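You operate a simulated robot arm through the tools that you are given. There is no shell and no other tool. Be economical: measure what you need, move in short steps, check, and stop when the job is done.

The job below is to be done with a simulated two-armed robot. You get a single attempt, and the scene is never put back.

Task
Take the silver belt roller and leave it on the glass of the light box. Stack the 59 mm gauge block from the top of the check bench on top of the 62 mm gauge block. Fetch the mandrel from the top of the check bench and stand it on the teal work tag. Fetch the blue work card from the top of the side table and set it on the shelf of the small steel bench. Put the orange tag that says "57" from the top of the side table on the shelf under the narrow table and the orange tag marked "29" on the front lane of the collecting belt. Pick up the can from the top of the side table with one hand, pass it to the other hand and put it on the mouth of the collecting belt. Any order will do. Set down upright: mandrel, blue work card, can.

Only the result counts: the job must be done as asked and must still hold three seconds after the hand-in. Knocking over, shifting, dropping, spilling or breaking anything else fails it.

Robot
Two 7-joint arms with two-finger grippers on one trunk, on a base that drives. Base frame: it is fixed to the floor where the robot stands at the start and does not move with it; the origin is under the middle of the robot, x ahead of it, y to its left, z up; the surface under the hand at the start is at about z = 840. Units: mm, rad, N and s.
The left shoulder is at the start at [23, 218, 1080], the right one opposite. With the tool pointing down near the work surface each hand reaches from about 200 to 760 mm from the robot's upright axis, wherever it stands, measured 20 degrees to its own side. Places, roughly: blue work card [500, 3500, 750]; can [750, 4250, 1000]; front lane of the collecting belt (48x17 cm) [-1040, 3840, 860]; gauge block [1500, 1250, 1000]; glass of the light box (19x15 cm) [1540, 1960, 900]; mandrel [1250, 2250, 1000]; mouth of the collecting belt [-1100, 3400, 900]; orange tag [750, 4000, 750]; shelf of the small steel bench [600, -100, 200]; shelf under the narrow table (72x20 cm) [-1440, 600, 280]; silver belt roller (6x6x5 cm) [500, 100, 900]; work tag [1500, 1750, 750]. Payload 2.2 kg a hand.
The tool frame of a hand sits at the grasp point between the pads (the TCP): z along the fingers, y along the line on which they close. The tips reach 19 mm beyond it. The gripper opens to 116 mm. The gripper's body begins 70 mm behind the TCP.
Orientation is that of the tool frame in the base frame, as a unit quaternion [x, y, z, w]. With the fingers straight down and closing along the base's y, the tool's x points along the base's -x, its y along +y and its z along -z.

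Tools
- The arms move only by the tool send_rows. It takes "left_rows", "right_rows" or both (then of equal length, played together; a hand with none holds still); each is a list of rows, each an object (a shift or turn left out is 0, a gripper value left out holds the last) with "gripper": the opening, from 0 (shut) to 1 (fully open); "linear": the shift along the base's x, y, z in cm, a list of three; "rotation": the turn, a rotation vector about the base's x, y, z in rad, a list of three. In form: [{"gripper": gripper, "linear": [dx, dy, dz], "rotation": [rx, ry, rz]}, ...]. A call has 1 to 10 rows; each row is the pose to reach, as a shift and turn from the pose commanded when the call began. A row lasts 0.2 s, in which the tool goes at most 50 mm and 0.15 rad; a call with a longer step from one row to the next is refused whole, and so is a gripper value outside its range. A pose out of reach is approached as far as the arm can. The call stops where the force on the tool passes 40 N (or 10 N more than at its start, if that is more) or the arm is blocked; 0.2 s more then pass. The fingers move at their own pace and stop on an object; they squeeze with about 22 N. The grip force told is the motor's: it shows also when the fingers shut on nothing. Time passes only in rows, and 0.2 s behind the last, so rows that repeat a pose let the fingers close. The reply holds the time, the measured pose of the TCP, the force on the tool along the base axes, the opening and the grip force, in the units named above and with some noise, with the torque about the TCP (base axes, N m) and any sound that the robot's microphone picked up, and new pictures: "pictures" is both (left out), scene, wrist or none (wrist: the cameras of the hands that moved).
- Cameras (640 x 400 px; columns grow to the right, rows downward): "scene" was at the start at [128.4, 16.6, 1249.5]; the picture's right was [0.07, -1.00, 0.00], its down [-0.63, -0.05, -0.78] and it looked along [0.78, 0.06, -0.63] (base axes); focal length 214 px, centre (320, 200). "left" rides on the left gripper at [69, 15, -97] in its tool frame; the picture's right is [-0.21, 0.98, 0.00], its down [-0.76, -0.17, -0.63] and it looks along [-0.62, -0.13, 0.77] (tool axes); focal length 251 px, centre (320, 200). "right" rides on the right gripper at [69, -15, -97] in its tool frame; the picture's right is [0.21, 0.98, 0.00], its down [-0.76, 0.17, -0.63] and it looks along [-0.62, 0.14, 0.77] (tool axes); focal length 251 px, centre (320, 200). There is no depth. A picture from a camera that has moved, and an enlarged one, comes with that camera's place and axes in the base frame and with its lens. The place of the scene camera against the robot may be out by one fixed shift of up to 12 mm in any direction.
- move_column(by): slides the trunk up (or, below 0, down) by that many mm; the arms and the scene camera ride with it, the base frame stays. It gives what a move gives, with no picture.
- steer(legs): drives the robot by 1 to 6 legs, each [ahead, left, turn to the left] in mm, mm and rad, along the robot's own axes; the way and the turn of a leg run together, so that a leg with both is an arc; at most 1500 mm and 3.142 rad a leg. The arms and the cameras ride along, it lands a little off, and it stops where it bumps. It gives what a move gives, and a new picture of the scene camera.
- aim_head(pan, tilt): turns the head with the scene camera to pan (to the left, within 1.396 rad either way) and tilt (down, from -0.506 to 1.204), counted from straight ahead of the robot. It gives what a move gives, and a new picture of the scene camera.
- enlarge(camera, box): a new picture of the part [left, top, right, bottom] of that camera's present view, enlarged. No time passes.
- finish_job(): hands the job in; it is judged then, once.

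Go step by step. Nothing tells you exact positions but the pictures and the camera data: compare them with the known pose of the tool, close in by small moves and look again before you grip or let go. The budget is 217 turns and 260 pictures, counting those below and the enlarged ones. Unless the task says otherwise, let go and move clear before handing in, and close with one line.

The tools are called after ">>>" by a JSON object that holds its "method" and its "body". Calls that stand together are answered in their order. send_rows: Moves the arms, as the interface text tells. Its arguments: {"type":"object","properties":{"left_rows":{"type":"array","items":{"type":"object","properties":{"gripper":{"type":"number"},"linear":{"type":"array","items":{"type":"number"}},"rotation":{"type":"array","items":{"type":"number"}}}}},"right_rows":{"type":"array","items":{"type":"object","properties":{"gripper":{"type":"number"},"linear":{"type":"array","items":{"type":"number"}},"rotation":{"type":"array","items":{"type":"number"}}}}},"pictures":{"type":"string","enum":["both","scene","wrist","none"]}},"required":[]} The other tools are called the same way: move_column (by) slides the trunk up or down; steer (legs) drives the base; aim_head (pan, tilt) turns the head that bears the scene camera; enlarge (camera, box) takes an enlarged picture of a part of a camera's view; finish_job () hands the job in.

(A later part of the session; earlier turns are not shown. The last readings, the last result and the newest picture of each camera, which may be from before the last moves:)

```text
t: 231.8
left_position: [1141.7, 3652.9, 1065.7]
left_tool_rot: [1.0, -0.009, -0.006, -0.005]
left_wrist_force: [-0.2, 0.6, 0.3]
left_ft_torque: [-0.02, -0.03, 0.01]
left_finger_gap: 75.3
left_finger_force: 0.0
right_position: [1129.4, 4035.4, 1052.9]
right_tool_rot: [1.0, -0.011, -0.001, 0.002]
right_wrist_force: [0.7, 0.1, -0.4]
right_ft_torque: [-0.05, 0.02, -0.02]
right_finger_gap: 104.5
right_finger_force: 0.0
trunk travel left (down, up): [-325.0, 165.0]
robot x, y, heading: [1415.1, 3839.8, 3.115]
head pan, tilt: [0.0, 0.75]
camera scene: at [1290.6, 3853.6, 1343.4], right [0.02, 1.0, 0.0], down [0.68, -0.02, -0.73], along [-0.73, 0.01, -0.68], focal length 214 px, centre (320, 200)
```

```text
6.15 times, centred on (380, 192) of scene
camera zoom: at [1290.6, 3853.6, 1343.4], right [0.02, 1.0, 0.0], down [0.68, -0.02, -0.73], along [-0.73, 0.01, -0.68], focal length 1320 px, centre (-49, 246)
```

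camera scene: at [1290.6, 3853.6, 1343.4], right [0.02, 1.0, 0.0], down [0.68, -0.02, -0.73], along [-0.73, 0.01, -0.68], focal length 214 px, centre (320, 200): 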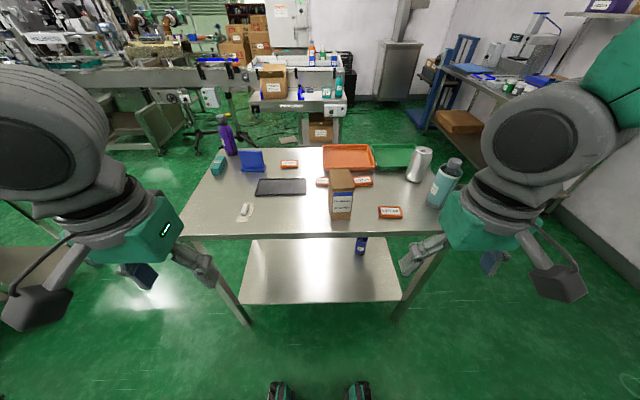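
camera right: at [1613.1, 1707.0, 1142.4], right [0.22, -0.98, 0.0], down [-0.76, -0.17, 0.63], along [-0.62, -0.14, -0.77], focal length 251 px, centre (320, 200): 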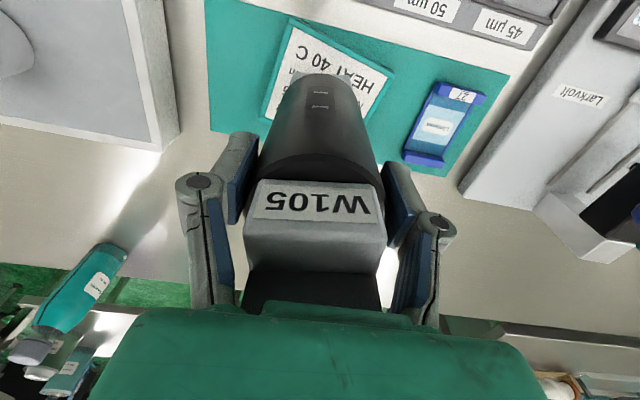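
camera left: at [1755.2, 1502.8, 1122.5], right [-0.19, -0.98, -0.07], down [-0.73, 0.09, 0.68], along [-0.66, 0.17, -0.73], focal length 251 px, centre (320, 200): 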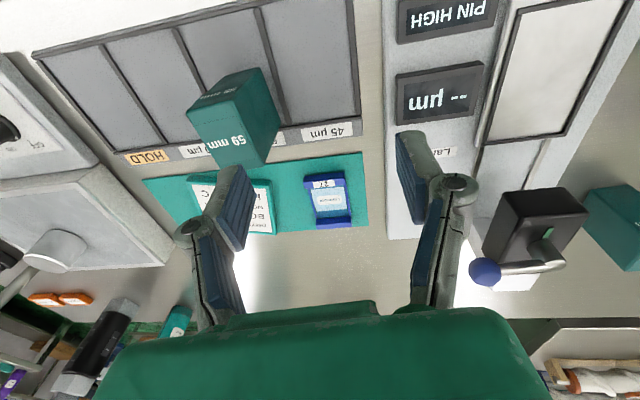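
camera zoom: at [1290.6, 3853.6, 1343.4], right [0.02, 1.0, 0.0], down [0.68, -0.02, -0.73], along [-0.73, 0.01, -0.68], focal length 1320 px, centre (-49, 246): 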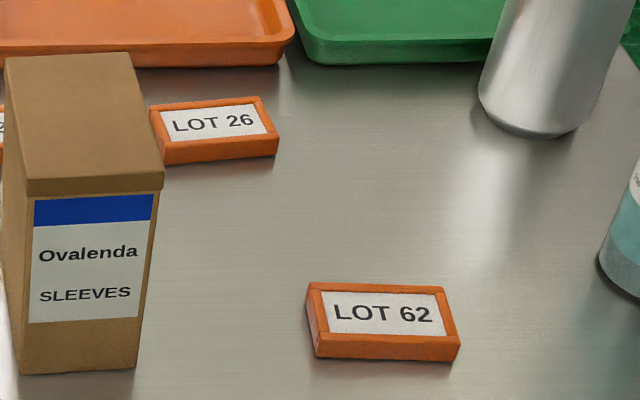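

Identified: LOT 57 (far left), LOT 26, LOT 62 and a hidden "LOT 2_" (likely 29); blue card and can are nearer the far edge (x≈390). I'll drive round to the table's −x side, facing +x.

>>> {"method": "steer", "body": {"legs": [[-60, 890, 0], [1450, 0, 0.02], [0, 0, 3.14], [0, 650, 0]]}}

>>> {"method": "aim_head", "body": {"pan": 0.2, "tilt": 0.7}}

```text
t: 253.8
left_position: [292.4, 3764.8, 1063.3]
left_tool_rot: [0.012, 1.0, -0.008, 0.007]
left_wrist_force: [0.3, -0.6, -0.1]
left_ft_torque: [0.02, 0.0, -0.03]
left_finger_gap: 75.4
left_finger_force: 0.1
right_position: [303.4, 3381.7, 1054.5]
right_tool_rot: [0.012, 1.0, -0.001, 0.002]
right_wrist_force: [-0.6, 0.4, 0.4]
right_ft_torque: [-0.01, 0.03, 0.03]
right_finger_gap: 104.7
right_finger_force: 0.1
trunk travel left (down, up): [-325.0, 165.0]
robot x, y, heading: [19.6, 3577.3, -0.03]
head pan, tilt: [0.0, 0.75]
camera scene: at [144.8, 3584.8, 1343.3], right [-0.03, -1.0, 0.0], down [-0.68, 0.02, -0.73], along [0.73, -0.02, -0.68], focal length 214 px, centre (320, 200)
```

scene: 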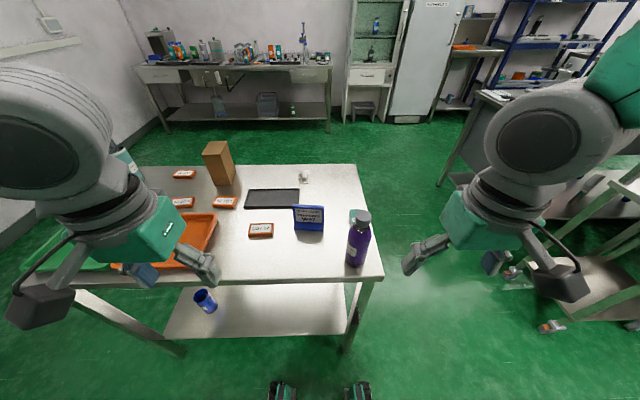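

```text
t: 254.6
left_position: [291.1, 3766.3, 1062.8]
left_tool_rot: [0.011, 1.0, -0.008, 0.007]
left_wrist_force: [-0.4, -0.1, 0.4]
left_ft_torque: [0.0, -0.02, -0.02]
left_finger_gap: 75.2
left_finger_force: 0.0
right_position: [302.5, 3382.7, 1054.9]
right_tool_rot: [0.013, 1.0, -0.001, 0.003]
right_wrist_force: [-0.5, -0.1, 0.0]
right_ft_torque: [0.03, 0.01, 0.0]
right_finger_gap: 104.4
right_finger_force: 0.0
trunk travel left (down, up): [-325.0, 165.0]
robot x, y, heading: [18.6, 3576.7, -0.029]
head pan, tilt: [0.201, 0.7]
camera scene: at [145.7, 3602.9, 1347.4], right [0.17, -0.99, 0.0], down [-0.64, -0.11, -0.76], along [0.75, 0.13, -0.65], focal length 214 px, centre (320, 200)
```

scene: 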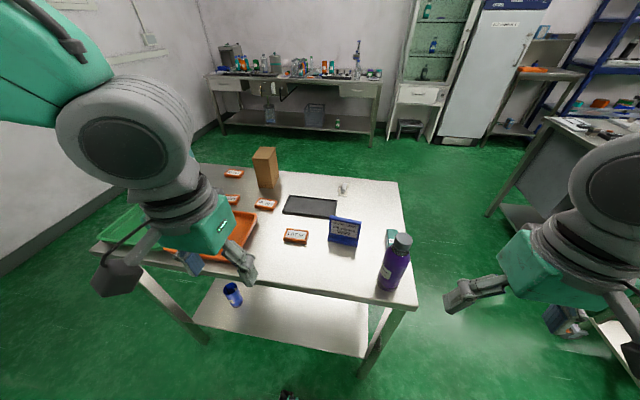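

Next I'll slide left to face the can and inspect its surroundings.

>>> {"method": "steer", "body": {"legs": [[0, 500, 0.03]]}}

>>> {"method": "enlarge", "body": {"camera": "scene", "box": [200, 100, 520, 300]}}

```text
t: 257.5
left_position: [291.9, 4248.3, 1067.4]
left_tool_rot: [-0.003, 1.0, 0.001, 0.007]
left_wrist_force: [0.7, 1.0, -0.4]
left_ft_torque: [0.03, -0.02, -0.01]
left_finger_gap: 75.2
left_finger_force: 0.0
right_position: [314.6, 3865.1, 1052.0]
right_tool_rot: [-0.003, 1.0, 0.007, 0.002]
right_wrist_force: [0.7, -0.5, 0.3]
right_ft_torque: [-0.01, -0.03, 0.01]
right_finger_gap: 104.2
right_finger_force: 0.1
trunk travel left (down, up): [-325.0, 165.0]
robot x, y, heading: [23.6, 4070.2, 0.004]
head pan, tilt: [0.201, 0.7]
camera scene: at [151.6, 4079.3, 1347.6], right [0.2, -0.98, -0.01], down [-0.63, -0.12, -0.76], along [0.75, 0.16, -0.64], focal length 214 px, centre (320, 200)
```

scene: 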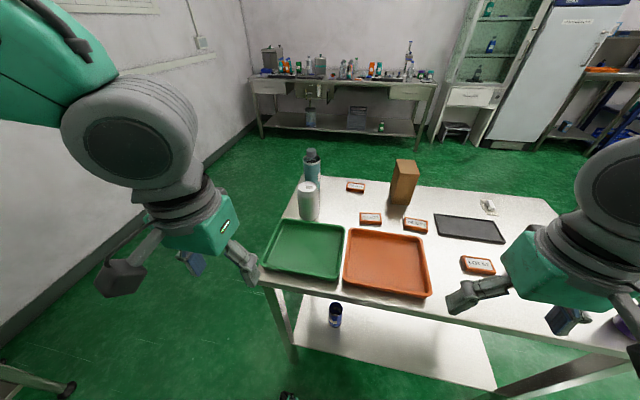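

```text
2.00 times, centred on (360, 200) of scene
camera zoom: at [151.6, 4079.3, 1347.6], right [0.2, -0.98, -0.01], down [-0.63, -0.12, -0.76], along [0.75, 0.16, -0.64], focal length 429 px, centre (240, 200)
```

zoom: 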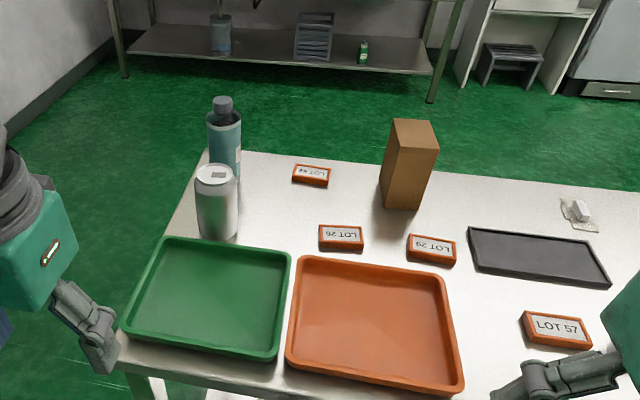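

Can ≈(649,4215), table z≈863, can top ≈971. I'll approach it with the left hand tilted 45° from its left-rear side so the right hand can later take its top. Move forward 50 and pose.

>>> {"method": "steer", "body": {"legs": [[50, 0, 0]]}}

>>> {"method": "send_rows", "body": {"left_rows": [{"linear": [1, 0, 2], "rotation": [-0.038, -0.093, -0.093], "gripper": 0.85}, {"linear": [3, 0.5, 3], "rotation": [-0.077, -0.186, -0.186]}, {"linear": [6, 1, 3], "rotation": [-0.115, -0.279, -0.279]}, {"linear": [9, 1.5, 3], "rotation": [-0.154, -0.372, -0.372]}, {"linear": [12, 2, 2], "rotation": [-0.193, -0.465, -0.465]}, {"linear": [15, 3, 1], "rotation": [-0.231, -0.558, -0.558]}, {"linear": [18, 4, 0], "rotation": [-0.27, -0.651, -0.651]}, {"linear": [20, 5, -2], "rotation": [-0.308, -0.744, -0.744]}, {"linear": [20, 5, -2], "rotation": [-0.308, -0.744, -0.744]}], "pictures": "both"}}

```text
t: 258.4
left_position: [337.3, 4244.9, 1068.5]
left_tool_rot: [-0.002, 1.0, 0.002, 0.008]
left_wrist_force: [0.7, 0.1, -0.3]
left_ft_torque: [-0.01, 0.03, 0.0]
left_finger_gap: 75.4
left_finger_force: 0.1
right_position: [359.0, 3861.4, 1051.2]
right_tool_rot: [-0.002, 1.0, 0.008, 0.003]
right_wrist_force: [-1.2, 0.1, -1.1]
right_ft_torque: [-0.01, 0.0, -0.01]
right_finger_gap: 104.4
right_finger_force: 0.0
trunk travel left (down, up): [-325.0, 165.0]
robot x, y, heading: [73.7, 4065.2, 0.001]
head pan, tilt: [0.201, 0.7]
camera scene: at [196.0, 4076.8, 1348.1], right [0.2, -0.98, -0.01], down [-0.63, -0.12, -0.77], along [0.75, 0.16, -0.64], focal length 214 px, centre (320, 200)
```

scene: 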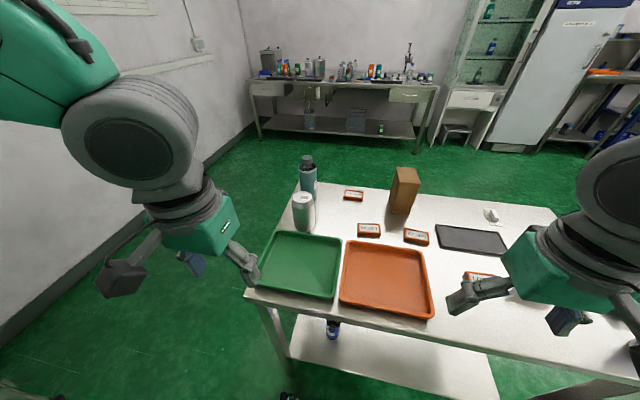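

```text
t: 260.4
left_position: [540.4, 4304.6, 1044.7]
left_tool_rot: [0.352, 0.85, -0.153, 0.36]
left_wrist_force: [0.0, 0.2, -0.2]
left_ft_torque: [0.01, 0.05, 0.0]
left_finger_gap: 98.5
left_finger_force: 0.1
left hand out of reach, approached as far as the arm can: row 1, 2
right_position: [360.1, 3872.0, 1052.3]
right_tool_rot: [-0.002, 1.0, 0.003, 0.004]
right_wrist_force: [0.3, 0.0, -0.4]
right_ft_torque: [0.0, -0.02, 0.01]
right_finger_gap: 104.3
right_finger_force: 0.0
trunk travel left (down, up): [-325.0, 165.0]
robot x, y, heading: [74.3, 4060.1, -0.0]
head pan, tilt: [0.201, 0.7]
camera scene: at [200.1, 4089.8, 1347.6], right [0.2, -0.98, 0.0], down [-0.63, -0.13, -0.76], along [0.75, 0.15, -0.65], focal length 214 px, centre (320, 200)
camera left: at [467.7, 4398.7, 1063.0], right [0.8, 0.58, 0.15], down [-0.06, -0.16, 0.98], along [0.6, -0.79, -0.09], focal length 251 px, centre (320, 200)
```

scene: 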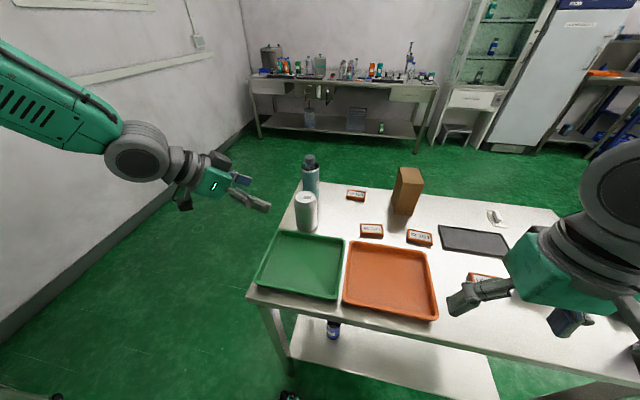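
left: 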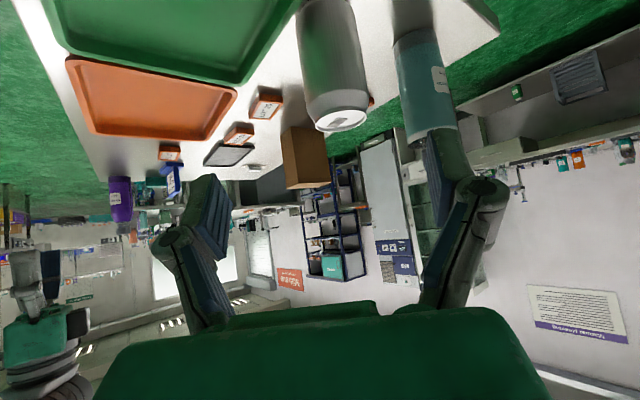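

Approach direction fits well. Advance along the tool axis to 40 mm short, then look.

>>> {"method": "send_rows", "body": {"left_rows": [{"linear": [0.9, 0.9, 0]}, {"linear": [2.5, -0.7, -2.2]}, {"linear": [4.1, -2.3, -4.4]}, {"linear": [5.7, -3.9, -6.6]}, {"linear": [7.3, -5.5, -8.8]}, {"linear": [8.8, -7, -10.5]}, {"linear": [8.8, -7, -10.5]}], "pictures": "both"}}

```text
t: 262.0
left_position: [628.2, 4232.3, 941.7]
left_tool_rot: [0.352, 0.851, -0.153, 0.36]
left_wrist_force: [-0.2, -0.8, 0.7]
left_ft_torque: [0.03, -0.02, -0.02]
left_finger_gap: 98.4
left_finger_force: 0.1
right_position: [361.4, 3869.9, 1053.3]
right_tool_rot: [-0.001, 1.0, 0.004, 0.002]
right_wrist_force: [-1.0, -0.4, -0.5]
right_ft_torque: [0.01, -0.02, 0.02]
right_finger_gap: 104.3
right_finger_force: 0.0
trunk travel left (down, up): [-325.0, 165.0]
robot x, y, heading: [71.6, 4062.5, -0.002]
head pan, tilt: [0.201, 0.7]
camera scene: at [201.3, 4088.8, 1347.5], right [0.2, -0.98, 0.0], down [-0.63, -0.13, -0.76], along [0.75, 0.15, -0.65], focal length 214 px, centre (320, 200)
camera left: at [555.9, 4326.9, 960.3], right [0.8, 0.59, 0.15], down [-0.06, -0.16, 0.98], along [0.6, -0.79, -0.09], focal length 251 px, centre (320, 200)
```

scene: 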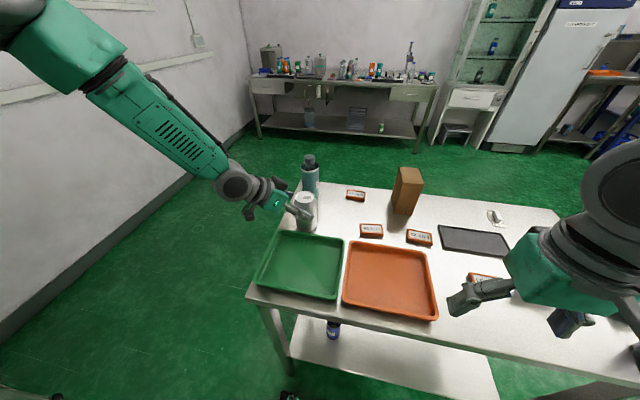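
left: 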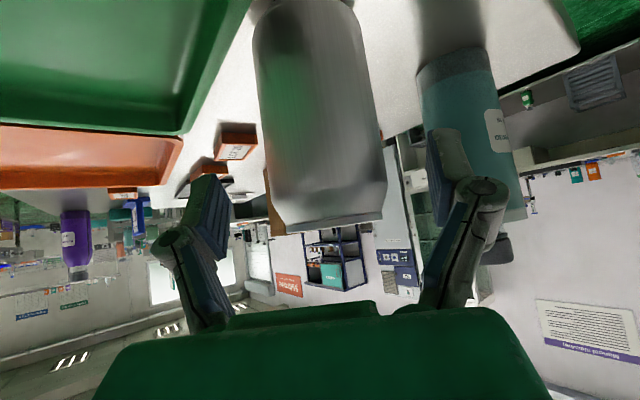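

Can is centred between the fingers. Final advance and grip.

>>> {"method": "send_rows", "body": {"left_rows": [{"linear": [0.6, -0.5, -1.2]}, {"linear": [1.2, -1.0, -2.4]}, {"linear": [1.7, -1.4, -3.3]}, {"linear": [1.7, -1.4, -3.3]}], "pictures": "wrist"}}

```text
t: 263.0
left_position: [645.7, 4220.9, 906.7]
left_tool_rot: [0.351, 0.851, -0.154, 0.359]
left_wrist_force: [0.6, -0.4, -0.1]
left_ft_torque: [0.0, 0.0, -0.04]
left_finger_gap: 98.4
left_finger_force: 0.0
right_position: [361.9, 3872.4, 1054.2]
right_tool_rot: [-0.002, 1.0, 0.003, 0.002]
right_wrist_force: [-0.7, 0.7, -0.4]
right_ft_torque: [0.01, 0.02, 0.01]
right_finger_gap: 104.3
right_finger_force: 0.0
trunk travel left (down, up): [-325.0, 165.0]
robot x, y, heading: [74.5, 4061.1, 0.003]
head pan, tilt: [0.201, 0.7]
camera left: at [572.1, 4315.0, 925.4], right [0.8, 0.59, 0.15], down [-0.06, -0.16, 0.98], along [0.6, -0.79, -0.09], focal length 251 px, centre (320, 200)
```

left: 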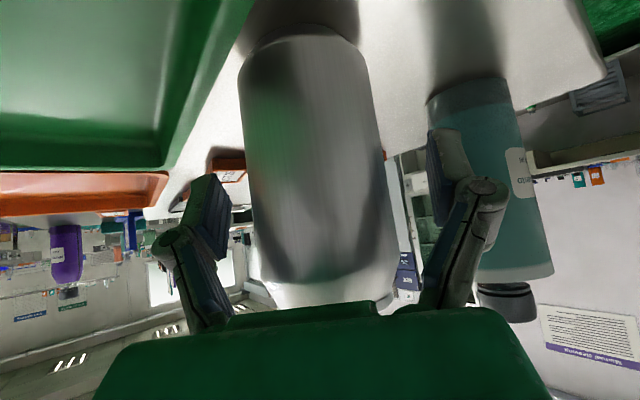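

>>> {"method": "send_rows", "body": {"left_rows": [{"gripper": 0.6}, {"gripper": 0.5}, {"gripper": 0.3}, {"gripper": 0}, {"gripper": 0}], "pictures": "wrist"}}

>>> {"method": "send_rows", "body": {"left_rows": [{"linear": [0, 0, 0.5]}, {"linear": [0, 0, 1.5]}, {"linear": [0, 0, 3]}, {"linear": [0, 0, 4]}, {"linear": [0, 0, 4]}], "pictures": "both"}}

```text
t: 264.2
left_position: [645.0, 4220.9, 906.1]
left_tool_rot: [0.351, 0.851, -0.155, 0.359]
left_wrist_force: [0.6, -1.0, -0.2]
left_ft_torque: [-0.02, -0.12, -0.05]
left_finger_gap: 64.2
left_finger_force: 22.2
right_position: [362.1, 3871.9, 1054.0]
right_tool_rot: [-0.002, 1.0, 0.004, 0.003]
right_wrist_force: [-1.0, -0.5, -0.5]
right_ft_torque: [0.0, 0.02, 0.0]
right_finger_gap: 104.2
right_finger_force: 0.1
trunk travel left (down, up): [-325.0, 165.0]
robot x, y, heading: [76.2, 4066.2, -0.001]
head pan, tilt: [0.201, 0.7]
camera left: at [572.2, 4314.8, 925.5], right [0.8, 0.59, 0.15], down [-0.06, -0.16, 0.98], along [0.6, -0.79, -0.09], focal length 251 px, centre (320, 200)
```

left: 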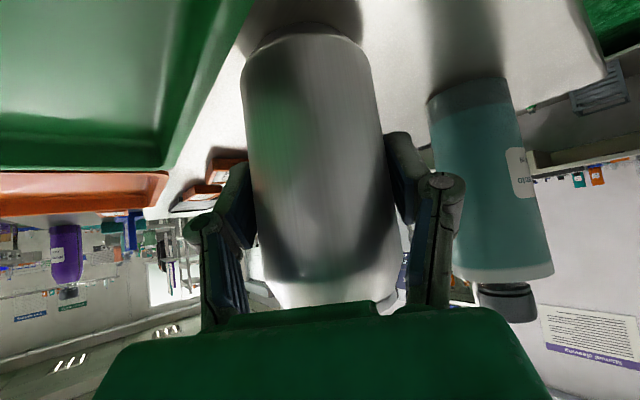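

```text
t: 265.4
left_position: [645.0, 4219.9, 946.7]
left_tool_rot: [0.35, 0.851, -0.153, 0.36]
left_wrist_force: [0.8, 0.4, -3.6]
left_ft_torque: [0.02, 0.03, 0.03]
left_finger_gap: 63.9
left_finger_force: 22.1
right_position: [362.2, 3871.6, 1052.8]
right_tool_rot: [-0.002, 1.0, 0.004, 0.002]
right_wrist_force: [-0.2, 0.3, -0.3]
right_ft_torque: [-0.01, 0.01, 0.02]
right_finger_gap: 104.5
right_finger_force: 0.0
trunk travel left (down, up): [-325.0, 165.0]
robot x, y, heading: [75.4, 4067.2, 0.004]
head pan, tilt: [0.201, 0.7]
camera scene: at [202.6, 4090.6, 1347.2], right [0.2, -0.98, 0.0], down [-0.63, -0.13, -0.76], along [0.75, 0.15, -0.65], focal length 214 px, centre (320, 200)
camera left: at [572.2, 4314.9, 965.2], right [0.8, 0.59, 0.14], down [-0.06, -0.16, 0.99], along [0.6, -0.79, -0.09], focal length 251 px, centre (320, 200)
```

scene: 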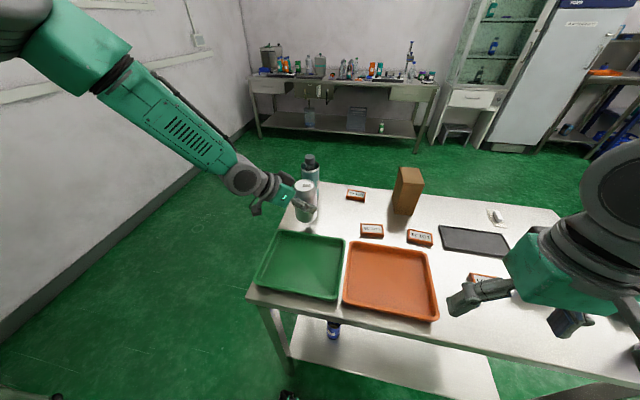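
left: 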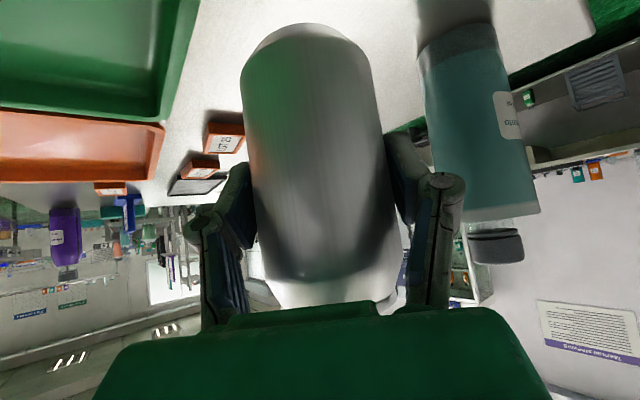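

Can is held. Lift and swing to a handover spot in front of the robot, yawing the left tool so it comes from the +y side.

>>> {"method": "send_rows", "body": {"left_rows": [{"linear": [0, 0, 3]}, {"linear": [0, 0, 6]}, {"linear": [-1, -1, 9], "rotation": [0, 0, -0.1]}, {"linear": [-3, -3, 11], "rotation": [0, 0, -0.22]}, {"linear": [-5.5, -5, 12.5], "rotation": [0, 0, -0.34]}, {"linear": [-8, -7, 13], "rotation": [0, 0, -0.46]}, {"linear": [-10.5, -9, 13], "rotation": [0, 0, -0.58]}, {"linear": [-12.5, -11, 13], "rotation": [0, 0, -0.69]}, {"linear": [-14.5, -12.5, 13], "rotation": [0, 0, -0.785]}, {"linear": [-14.5, -12.5, 13], "rotation": [0, 0, -0.785]}], "pictures": "both"}}

```text
t: 267.6
left_position: [498.7, 4096.7, 1076.8]
left_tool_rot: [0.649, 0.653, -0.279, 0.274]
left_wrist_force: [-0.4, 0.0, -4.1]
left_ft_torque: [0.04, 0.0, -0.01]
left_finger_gap: 64.1
left_finger_force: 22.5
right_position: [361.6, 3871.5, 1052.2]
right_tool_rot: [-0.002, 1.0, 0.003, 0.003]
right_wrist_force: [-0.2, 0.3, -0.8]
right_ft_torque: [-0.03, -0.01, -0.03]
right_finger_gap: 104.5
right_finger_force: 0.1
trunk travel left (down, up): [-325.0, 165.0]
robot x, y, heading: [76.8, 4065.7, -0.002]
head pan, tilt: [0.201, 0.7]
camera scene: at [202.0, 4090.4, 1347.3], right [0.2, -0.98, 0.0], down [-0.63, -0.13, -0.76], along [0.75, 0.15, -0.65], focal length 214 px, centre (320, 200)
camera left: at [514.2, 4214.3, 1095.5], right [0.98, -0.15, 0.14], down [-0.16, -0.07, 0.99], along [-0.14, -0.99, -0.09], focal length 251 px, centre (320, 200)
```

scene: 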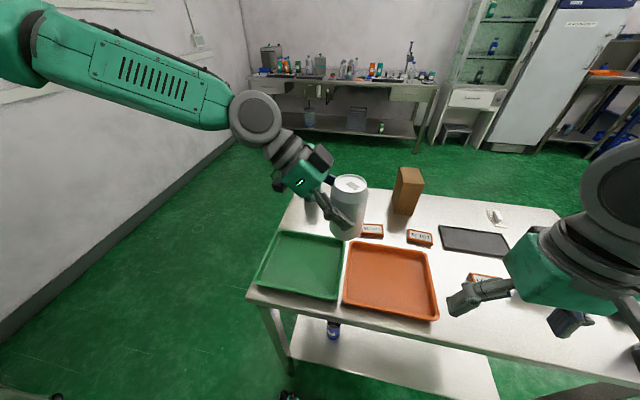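
left: 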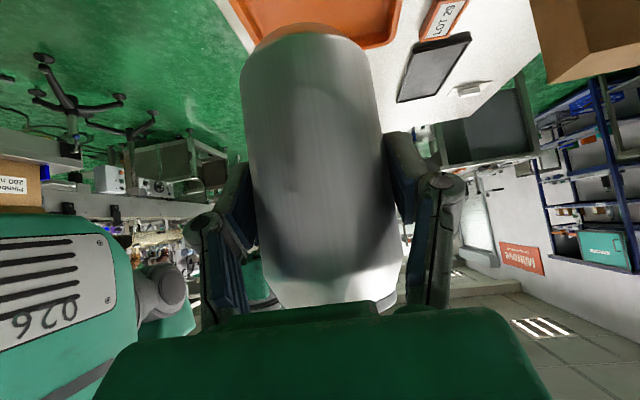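

Handover pose reached; can top ≈1140. Bring the right hand up, yawed 90°, beside and above the can.

>>> {"method": "send_rows", "body": {"right_rows": [{"linear": [1, 0, 3], "rotation": [0, 0, 0.145], "gripper": 0.85}, {"linear": [3, 0, 6], "rotation": [0, 0, 0.29]}, {"linear": [5, 0, 9], "rotation": [0, 0, 0.435]}, {"linear": [7, 1, 11], "rotation": [0, 0, 0.58]}, {"linear": [9, 2, 12.5], "rotation": [0, 0, 0.725]}, {"linear": [11, 3, 13.3], "rotation": [0, 0, 0.87]}, {"linear": [13, 4, 13.3], "rotation": [0, 0, 1.015]}, {"linear": [13.7, 5, 13.3], "rotation": [0, 0, 1.16]}, {"linear": [13.7, 7, 13.3], "rotation": [0, 0, 1.305]}, {"linear": [13.7, 8.9, 13.3], "rotation": [0, 0, 1.45]}], "pictures": "both"}}

```text
t: 269.8
left_position: [500.1, 4097.7, 1077.4]
left_tool_rot: [0.649, 0.652, -0.28, 0.274]
left_wrist_force: [0.0, -0.5, -3.7]
left_ft_torque: [0.01, -0.01, 0.02]
left_finger_gap: 64.0
left_finger_force: 21.8
right_position: [499.4, 3962.2, 1187.8]
right_tool_rot: [-0.665, 0.746, 0.003, -0.001]
right_wrist_force: [0.3, 0.2, -0.8]
right_ft_torque: [-0.01, 0.01, -0.02]
right_finger_gap: 98.5
right_finger_force: 0.1
trunk travel left (down, up): [-325.0, 165.0]
robot x, y, heading: [72.1, 4062.6, 0.006]
head pan, tilt: [0.201, 0.7]
camera scene: at [203.3, 4092.1, 1347.2], right [0.2, -0.98, 0.0], down [-0.63, -0.13, -0.76], along [0.75, 0.15, -0.65], focal length 214 px, centre (320, 200)
camera right: at [508.2, 3892.0, 1282.0], right [-0.99, -0.1, 0.01], down [-0.07, 0.77, 0.64], along [-0.07, 0.63, -0.77], focal length 251 px, centre (320, 200)
```

scene: 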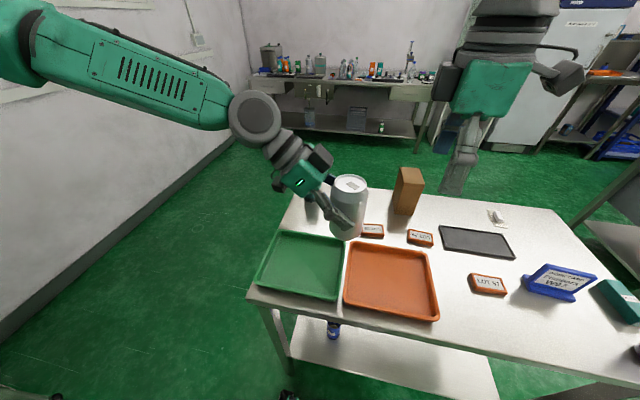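
right: 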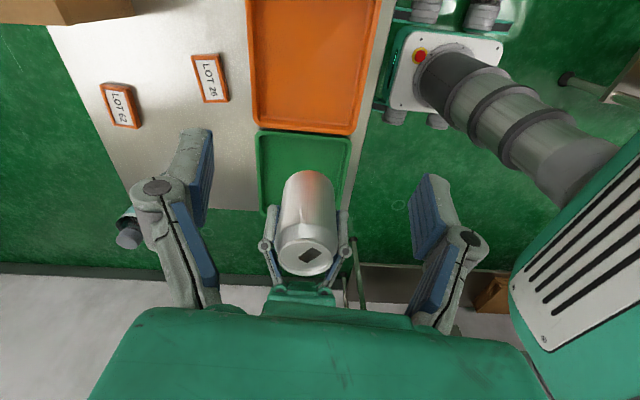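

>>> {"method": "send_rows", "body": {"right_rows": [{"linear": [0, 3.2, 0], "rotation": [0, 0, 0.06]}, {"linear": [0, 6.4, 0], "rotation": [0, 0, 0.12]}, {"linear": [0.1, 9.6, 0], "rotation": [0, 0, 0.12]}, {"linear": [0.1, 12.6, 0], "rotation": [0, 0, 0.12]}, {"linear": [0.1, 12.6, -1], "rotation": [0, 0, 0.12]}], "pictures": "both"}}

>>> {"method": "enlarge", "body": {"camera": "scene", "box": [270, 100, 430, 260]}}

```text
t: 271.0
left_position: [500.4, 4096.5, 1077.4]
left_tool_rot: [0.649, 0.652, -0.28, 0.274]
left_wrist_force: [0.5, 0.3, -4.1]
left_ft_torque: [0.0, -0.02, -0.01]
left_finger_gap: 64.1
left_finger_force: 22.1
right_position: [501.0, 4086.9, 1176.4]
right_tool_rot: [0.707, -0.707, -0.005, 0.001]
right_wrist_force: [0.0, 0.4, 0.9]
right_ft_torque: [0.03, 0.01, 0.0]
right_finger_gap: 98.6
right_finger_force: 0.0
trunk travel left (down, up): [-325.0, 165.0]
robot x, y, heading: [73.7, 4062.9, -0.001]
head pan, tilt: [0.201, 0.7]
camera scene: at [203.1, 4091.9, 1347.2], right [0.2, -0.98, 0.0], down [-0.63, -0.13, -0.76], along [0.75, 0.15, -0.65], focal length 214 px, centre (320, 200)
camera right: at [517.9, 4018.5, 1271.5], right [-0.98, -0.22, 0.01], down [-0.16, 0.75, 0.64], along [-0.14, 0.62, -0.77], focal length 251 px, centre (320, 200)
```

scene: 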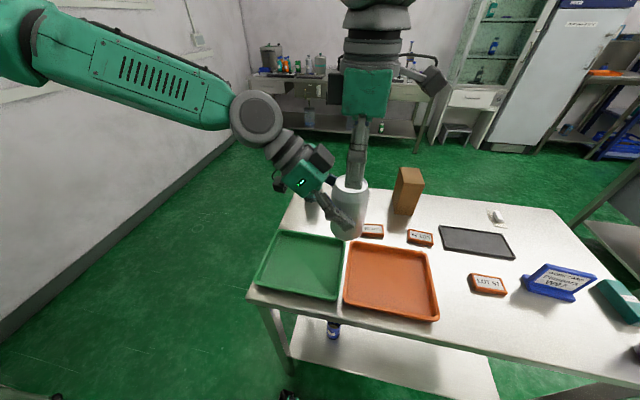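
right: 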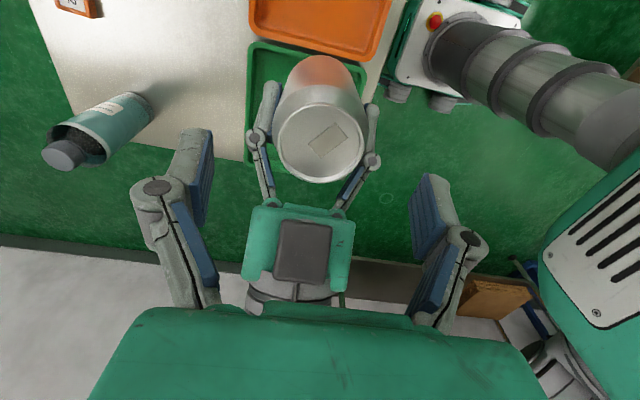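

```text
2.50 times, centred on (350, 180) of scene
camera zoom: at [203.1, 4091.9, 1347.2], right [0.2, -0.98, 0.0], down [-0.63, -0.13, -0.76], along [0.75, 0.15, -0.65], focal length 536 px, centre (245, 250)
```

zoom: 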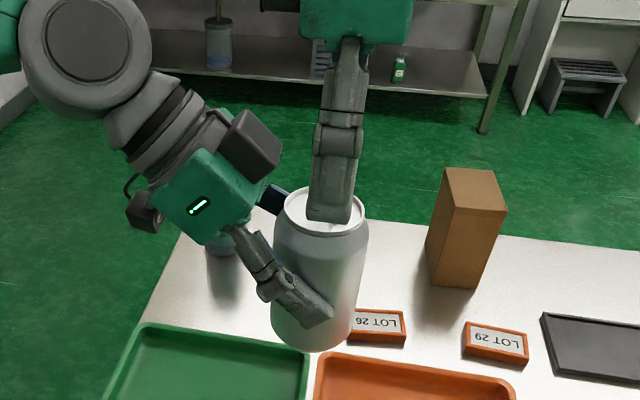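

LOT 29 confirmed on the table. Lower the right hand over the can's top (tips just above the left fingers).

>>> {"method": "send_rows", "body": {"right_rows": [{"linear": [0, 0, -1.5]}, {"linear": [0, 0, -3]}, {"linear": [0, 0, -4.5]}, {"linear": [0, 0, -5.5]}, {"linear": [0, 0, -5.5]}], "pictures": "both"}}

>>> {"method": "enlarge", "body": {"camera": "scene", "box": [300, 130, 400, 250]}}

```text
t: 272.2
left_position: [499.2, 4096.3, 1077.5]
left_tool_rot: [0.649, 0.652, -0.28, 0.274]
left_wrist_force: [0.3, 0.3, -4.1]
left_ft_torque: [0.03, -0.03, -0.02]
left_finger_gap: 64.0
left_finger_force: 22.6
right_position: [499.3, 4085.8, 1121.5]
right_tool_rot: [0.708, -0.706, -0.005, 0.002]
right_wrist_force: [0.6, 0.3, 0.6]
right_ft_torque: [0.01, 0.01, 0.0]
right_finger_gap: 98.3
right_finger_force: 0.0
trunk travel left (down, up): [-325.0, 165.0]
robot x, y, heading: [73.1, 4064.3, 0.002]
head pan, tilt: [0.201, 0.7]
camera scene: at [202.9, 4091.7, 1347.2], right [0.2, -0.98, 0.0], down [-0.63, -0.13, -0.76], along [0.75, 0.15, -0.65], focal length 214 px, centre (320, 200)
camera right: at [516.1, 4017.8, 1216.2], right [-0.98, -0.22, 0.01], down [-0.16, 0.75, 0.64], along [-0.14, 0.62, -0.77], focal length 251 px, centre (320, 200)
```

scene: 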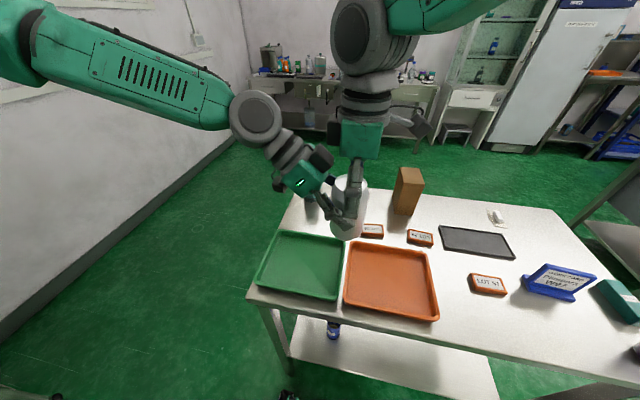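
right: 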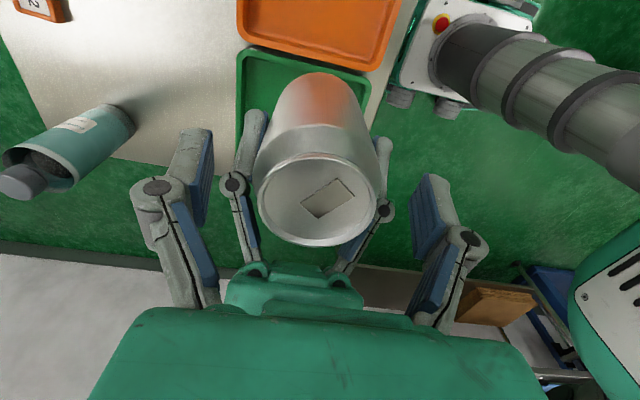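

```text
3.33 times, centred on (350, 190) of scene
camera zoom: at [202.9, 4091.7, 1347.2], right [0.2, -0.98, 0.0], down [-0.63, -0.13, -0.76], along [0.75, 0.15, -0.65], focal length 715 px, centre (220, 233)
```

zoom: 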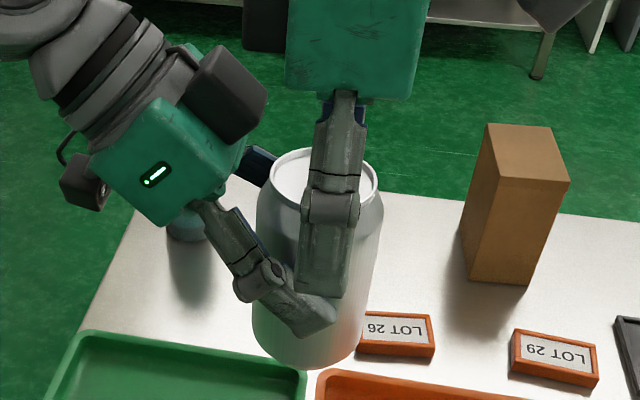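

Clearance ≈9 mm; lower 3 mm and close the right hand gently.

>>> {"method": "send_rows", "body": {"right_rows": [{"linear": [0, 0, -0.3]}, {"linear": [0, 0, -0.3], "gripper": 0.62}, {"linear": [0, 0, -0.3], "gripper": 0.5}, {"linear": [0, 0, -0.3], "gripper": 0.3}, {"linear": [0, 0, -0.3], "gripper": 0}, {"linear": [0, 0, -0.3], "gripper": 0}], "pictures": "wrist"}}

>>> {"method": "enlarge", "body": {"camera": "scene", "box": [300, 130, 400, 250]}}

```text
t: 273.6
left_position: [500.0, 4097.0, 1078.4]
left_tool_rot: [0.649, 0.652, -0.28, 0.273]
left_wrist_force: [-0.5, 0.3, -3.5]
left_ft_torque: [-0.04, -0.11, 0.02]
left_finger_gap: 64.0
left_finger_force: 21.9
right_position: [499.6, 4087.7, 1118.1]
right_tool_rot: [0.708, -0.707, -0.005, 0.001]
right_wrist_force: [1.2, 0.7, 0.1]
right_ft_torque: [0.1, 0.03, -0.08]
right_finger_gap: 64.3
right_finger_force: 22.3
trunk travel left (down, up): [-325.0, 165.0]
robot x, y, heading: [74.7, 4065.8, 0.0]
head pan, tilt: [0.201, 0.7]
camera right: at [516.4, 4018.4, 1213.2], right [-0.98, -0.22, 0.01], down [-0.16, 0.75, 0.64], along [-0.14, 0.62, -0.77], focal length 251 px, centre (320, 200)
```

right: 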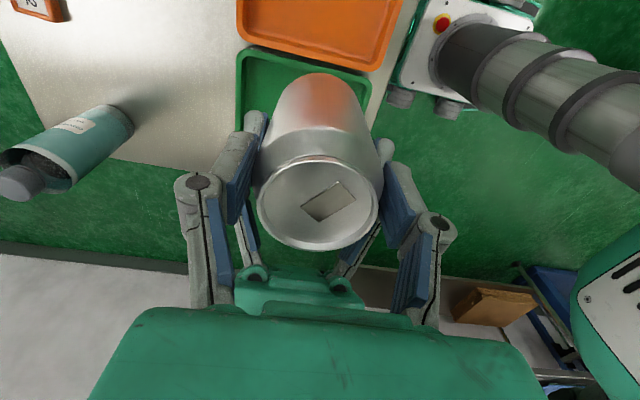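

```text
3.33 times, centred on (350, 190) of scene
camera zoom: at [203.0, 4091.9, 1347.2], right [0.2, -0.98, 0.0], down [-0.63, -0.13, -0.76], along [0.75, 0.15, -0.65], focal length 715 px, centre (220, 233)
```

zoom: 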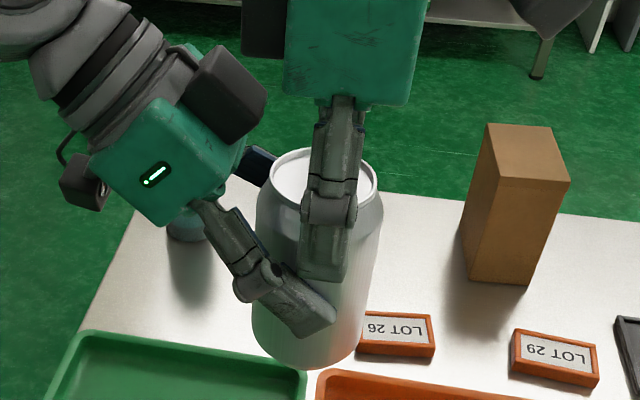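

Both hands hold it. Release with the left and withdraw it straight to +y.

>>> {"method": "send_rows", "body": {"left_rows": [{"gripper": 0.65}, {"gripper": 0.85}, {"gripper": 0.9}, {"linear": [0, 1.5, 0]}, {"linear": [0, 4, 0]}, {"linear": [0, 8, 0]}, {"linear": [0, 12, 0]}, {"linear": [0, 16, 1]}, {"linear": [0, 20, 2]}, {"linear": [0, 20, 2]}], "pictures": "both"}}

```text
t: 275.8
left_position: [500.4, 4295.5, 1099.9]
left_tool_rot: [0.649, 0.652, -0.28, 0.273]
left_wrist_force: [0.6, -0.2, -0.4]
left_ft_torque: [0.01, 0.03, -0.02]
left_finger_gap: 104.3
left_finger_force: 0.1
right_position: [500.9, 4087.0, 1117.7]
right_tool_rot: [0.708, -0.707, -0.005, 0.002]
right_wrist_force: [-0.6, -0.4, -0.5]
right_ft_torque: [-0.02, 0.03, -0.01]
right_finger_gap: 64.0
right_finger_force: 22.1
trunk travel left (down, up): [-325.0, 165.0]
robot x, y, heading: [73.4, 4066.6, 0.002]
head pan, tilt: [0.201, 0.7]
camera scene: at [202.9, 4094.1, 1347.1], right [0.2, -0.98, 0.0], down [-0.63, -0.13, -0.76], along [0.75, 0.15, -0.65], focal length 214 px, centre (320, 200)
camera left: at [515.0, 4414.0, 1117.7], right [0.98, -0.15, 0.14], down [-0.16, -0.07, 0.99], along [-0.14, -0.99, -0.09], focal length 251 px, centre (320, 200)
```

scene: 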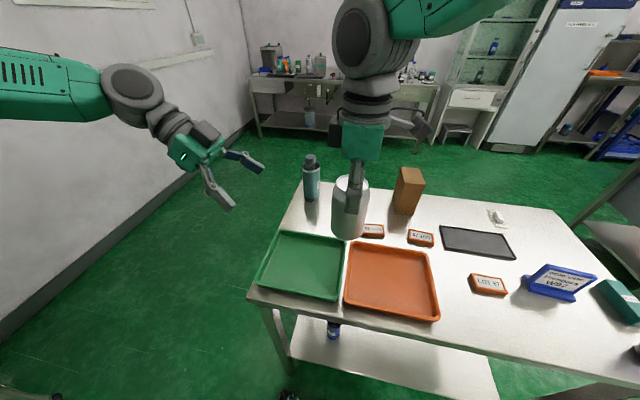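
left: 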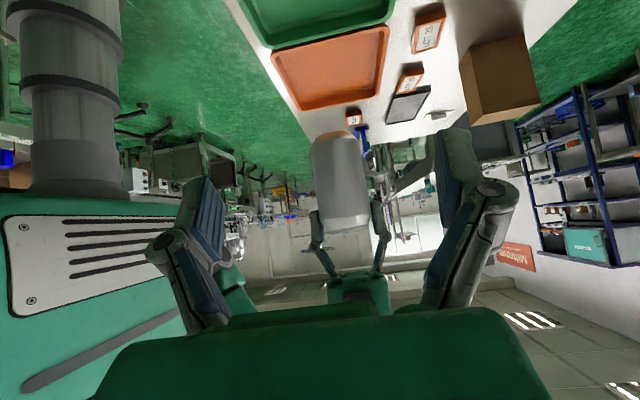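

Handover done. Bring the right hand to its own side and start levelling the left tool.

>>> {"method": "send_rows", "body": {"left_rows": [{"linear": [-2, 0, 1], "rotation": [0.044, 0.044, 0.106]}, {"linear": [-4, 0, 2], "rotation": [0.088, 0.088, 0.212]}, {"linear": [-6, 0, 2], "rotation": [0.132, 0.132, 0.318]}, {"linear": [-8, 0, 2], "rotation": [0.175, 0.175, 0.423]}, {"linear": [-10, 0, 2], "rotation": [0.219, 0.219, 0.529]}, {"linear": [-11, 0, 2], "rotation": [0.263, 0.263, 0.635]}, {"linear": [-12, 0, 2], "rotation": [0.307, 0.307, 0.741]}], "right_rows": [{"linear": [-1, -3, 0]}, {"linear": [-3, -7, 0]}, {"linear": [-5, -11, 0]}, {"linear": [-7, -15, 0]}, {"linear": [-9, -19, 0]}, {"linear": [-10, -23, 0]}, {"linear": [-10, -23, 0]}], "pictures": "none"}}

>>> {"method": "send_rows", "body": {"left_rows": [{"linear": [0, 0, 0], "rotation": [0.044, 0.044, 0.106]}, {"linear": [0, 0, 0], "rotation": [0.088, 0.088, 0.212]}, {"linear": [0, 0, 0], "rotation": [0.132, 0.132, 0.318]}, {"linear": [0, 0, 0], "rotation": [0.175, 0.175, 0.423]}, {"linear": [0, 0, 0], "rotation": [0.219, 0.219, 0.529]}, {"linear": [0, 0, 0], "rotation": [0.263, 0.263, 0.635]}, {"linear": [0, 0, 0], "rotation": [0.307, 0.307, 0.741]}, {"linear": [0, 0, 0], "rotation": [0.307, 0.307, 0.741]}], "pictures": "scene"}}

```text
t: 277.4
left_position: [378.9, 4293.7, 1118.8]
left_tool_rot: [0.355, 0.909, -0.154, 0.154]
left_wrist_force: [-0.3, -0.4, -0.8]
left_ft_torque: [0.03, 0.01, 0.0]
left_finger_gap: 104.3
left_finger_force: 0.0
right_position: [401.5, 3855.5, 1118.8]
right_tool_rot: [0.708, -0.706, -0.006, 0.002]
right_wrist_force: [0.9, 0.1, -3.4]
right_ft_torque: [0.0, 0.01, -0.02]
right_finger_gap: 63.9
right_finger_force: 21.8
trunk travel left (down, up): [-325.0, 165.0]
robot x, y, heading: [74.8, 4065.2, 0.002]
head pan, tilt: [0.201, 0.7]
```

```text
t: 279.2
left_position: [380.5, 4295.5, 1118.0]
left_tool_rot: [-0.004, 1.0, -0.003, 0.008]
left_wrist_force: [0.1, -0.7, 0.1]
left_ft_torque: [-0.03, -0.03, -0.04]
left_finger_gap: 104.5
left_finger_force: 0.0
right_position: [400.8, 3856.4, 1117.1]
right_tool_rot: [0.708, -0.706, -0.005, 0.001]
right_wrist_force: [0.2, 1.0, -3.3]
right_ft_torque: [-0.01, 0.01, -0.02]
right_finger_gap: 64.0
right_finger_force: 21.8
trunk travel left (down, up): [-325.0, 165.0]
robot x, y, heading: [74.6, 4064.8, 0.006]
head pan, tilt: [0.201, 0.7]
camera scene: at [200.8, 4088.9, 1347.5], right [0.2, -0.98, 0.0], down [-0.63, -0.13, -0.76], along [0.75, 0.15, -0.65], focal length 214 px, centre (320, 200)
```

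scene: 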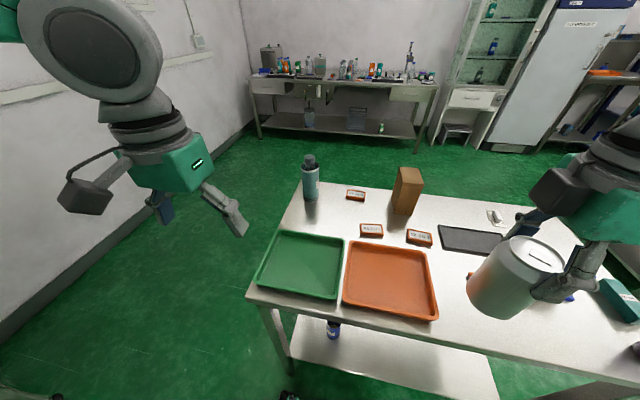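

Can is secure in the right hand. Shift base −y 250 and reach for LOT 29 with the left.

>>> {"method": "steer", "body": {"legs": [[0, -250, 0]]}}

>>> {"method": "send_rows", "body": {"left_rows": [{"linear": [4, -2, 0], "gripper": 0.9}, {"linear": [8, -4, -1]}, {"linear": [12, -6, -2]}, {"linear": [16, -8, -4]}, {"linear": [20, -10, -6]}, {"linear": [23.5, -12, -8]}, {"linear": [26, -14, -10]}, {"linear": [27, -15, -11]}, {"linear": [27, -15, -11]}], "pictures": "both"}}

```text
t: 281.0
left_position: [381.8, 4048.5, 1116.5]
left_tool_rot: [-0.001, 1.0, -0.004, 0.009]
left_wrist_force: [-0.1, -0.4, 0.6]
left_ft_torque: [-0.01, 0.0, -0.03]
left_finger_gap: 104.7
left_finger_force: 0.0
right_position: [400.2, 3610.1, 1118.6]
right_tool_rot: [-0.705, 0.709, 0.005, -0.002]
right_wrist_force: [0.1, 0.0, -2.6]
right_ft_torque: [-0.02, -0.04, 0.02]
right_finger_gap: 63.8
right_finger_force: 22.1
trunk travel left (down, up): [-325.0, 165.0]
robot x, y, heading: [79.0, 3821.6, -0.006]
head pan, tilt: [0.201, 0.7]
camera scene: at [200.6, 3838.6, 1347.5], right [0.19, -0.98, 0.0], down [-0.63, -0.12, -0.76], along [0.75, 0.15, -0.65], focal length 214 px, centre (320, 200)
```

scene: 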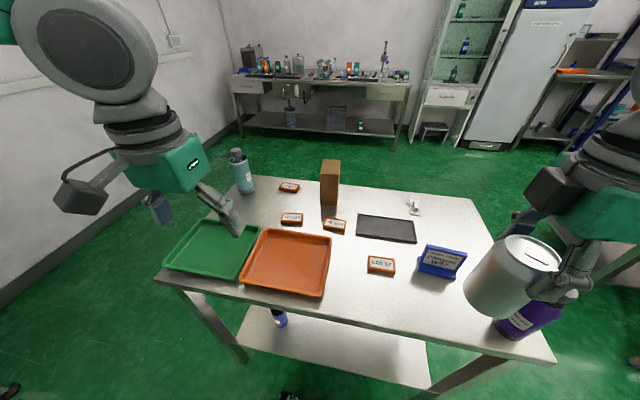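

```text
t: 283.0
left_position: [651.8, 3914.2, 1005.9]
left_tool_rot: [0.0, 1.0, -0.01, 0.008]
left_wrist_force: [-0.2, 0.4, 0.6]
left_ft_torque: [0.03, 0.0, 0.0]
left_finger_gap: 104.6
left_finger_force: 0.1
right_position: [397.8, 3626.0, 1122.0]
right_tool_rot: [-0.705, 0.709, -0.001, -0.005]
right_wrist_force: [-0.1, -0.5, -3.5]
right_ft_torque: [0.02, 0.0, -0.02]
right_finger_gap: 64.0
right_finger_force: 21.9
trunk travel left (down, up): [-325.0, 165.0]
robot x, y, heading: [73.5, 3821.8, -0.006]
head pan, tilt: [0.201, 0.7]
camera scene: at [201.9, 3856.0, 1347.2], right [0.2, -0.98, 0.01], down [-0.63, -0.13, -0.76], along [0.75, 0.14, -0.65], focal length 214 px, centre (320, 200)
camera left: at [579.6, 3931.2, 1102.5], right [0.21, 0.98, -0.02], down [0.74, -0.15, 0.65], along [0.63, -0.15, -0.76], focal length 251 px, centre (320, 200)
```

scene: 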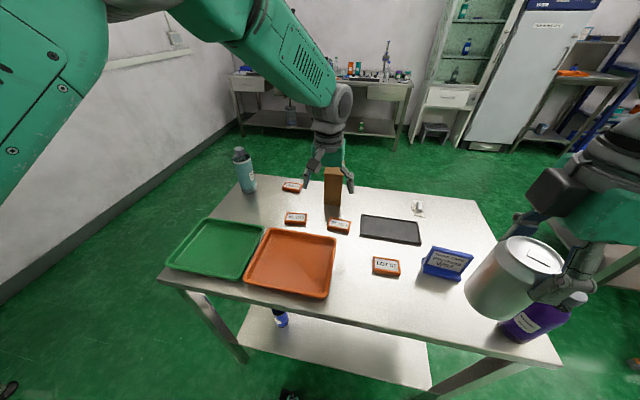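
left: 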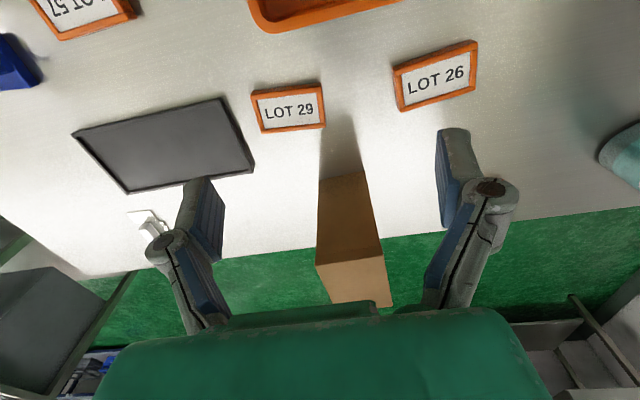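

LOT 29 clearly read at ≈(660,3879), yaw ≈−0.11. Align and lower to z≈905.

>>> {"method": "send_rows", "body": {"left_rows": [{"linear": [0.4, -1.8, 0], "rotation": [0, 0, -0.055]}, {"linear": [0.8, -3.5, 0], "rotation": [0, 0, -0.11]}, {"linear": [0.8, -3.5, -3], "rotation": [0, 0, -0.11]}, {"linear": [0.8, -3.5, -6], "rotation": [0, 0, -0.11]}, {"linear": [0.8, -3.5, -9], "rotation": [0, 0, -0.11]}, {"linear": [0.8, -3.5, -10], "rotation": [0, 0, -0.11]}, {"linear": [0.8, -3.5, -10], "rotation": [0, 0, -0.11]}], "pictures": "wrist"}}

```text
t: 284.6
left_position: [658.9, 3872.7, 904.7]
left_tool_rot: [0.055, 0.998, -0.008, 0.008]
left_wrist_force: [-0.1, -0.1, 0.3]
left_ft_torque: [0.0, -0.02, 0.02]
left_finger_gap: 104.4
left_finger_force: 0.0
right_position: [397.0, 3618.1, 1119.8]
right_tool_rot: [-0.706, 0.708, 0.002, -0.004]
right_wrist_force: [-0.1, -0.4, -3.8]
right_ft_torque: [-0.02, 0.0, -0.03]
right_finger_gap: 64.2
right_finger_force: 21.7
trunk travel left (down, up): [-325.0, 165.0]
robot x, y, heading: [76.7, 3819.3, -0.002]
head pan, tilt: [0.201, 0.7]
camera left: at [589.2, 3896.6, 1002.7], right [0.32, 0.95, -0.01], down [0.72, -0.24, 0.65], along [0.61, -0.21, -0.76], focal length 251 px, centre (320, 200)
```

left: 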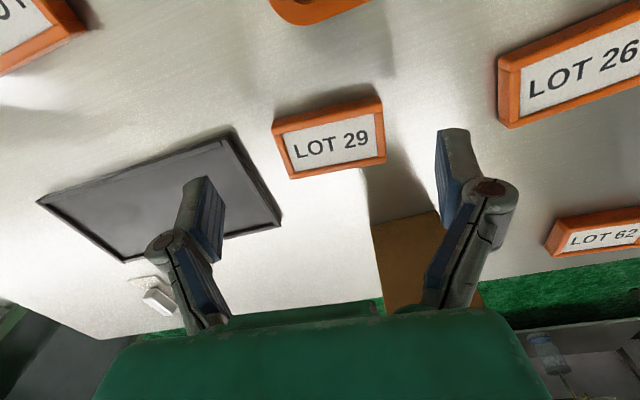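

>>> {"method": "send_rows", "body": {"left_rows": [{"linear": [0.2, 0.5, -0.8]}, {"linear": [0.2, 0.5, -1.6]}, {"linear": [0.2, 0.5, -2.1]}], "pictures": "wrist"}}

```text
t: 285.4
left_position: [659.9, 3869.9, 885.8]
left_tool_rot: [0.056, 0.998, -0.005, 0.008]
left_wrist_force: [0.5, -0.2, -0.1]
left_ft_torque: [-0.02, 0.02, 0.04]
left_finger_gap: 104.4
left_finger_force: 0.1
right_position: [397.3, 3610.3, 1118.8]
right_tool_rot: [-0.706, 0.708, 0.003, -0.002]
right_wrist_force: [-0.2, -0.1, -3.6]
right_ft_torque: [-0.04, -0.02, -0.02]
right_finger_gap: 64.3
right_finger_force: 21.8
trunk travel left (down, up): [-325.0, 165.0]
robot x, y, heading: [75.5, 3817.4, -0.007]
head pan, tilt: [0.201, 0.7]
camera left: at [591.3, 3894.7, 981.7], right [0.32, 0.95, -0.01], down [0.72, -0.24, 0.65], along [0.61, -0.21, -0.76], focal length 251 px, centre (320, 200)
```

left: 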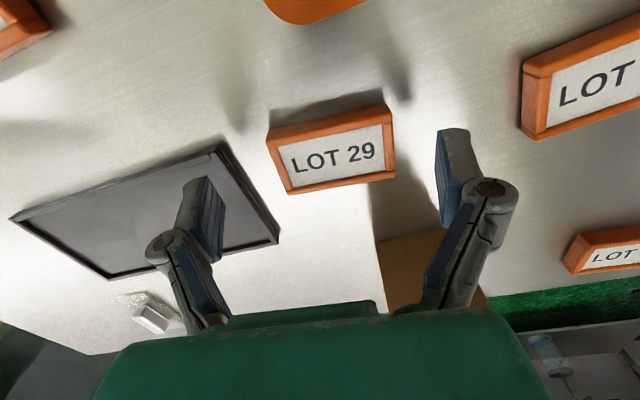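

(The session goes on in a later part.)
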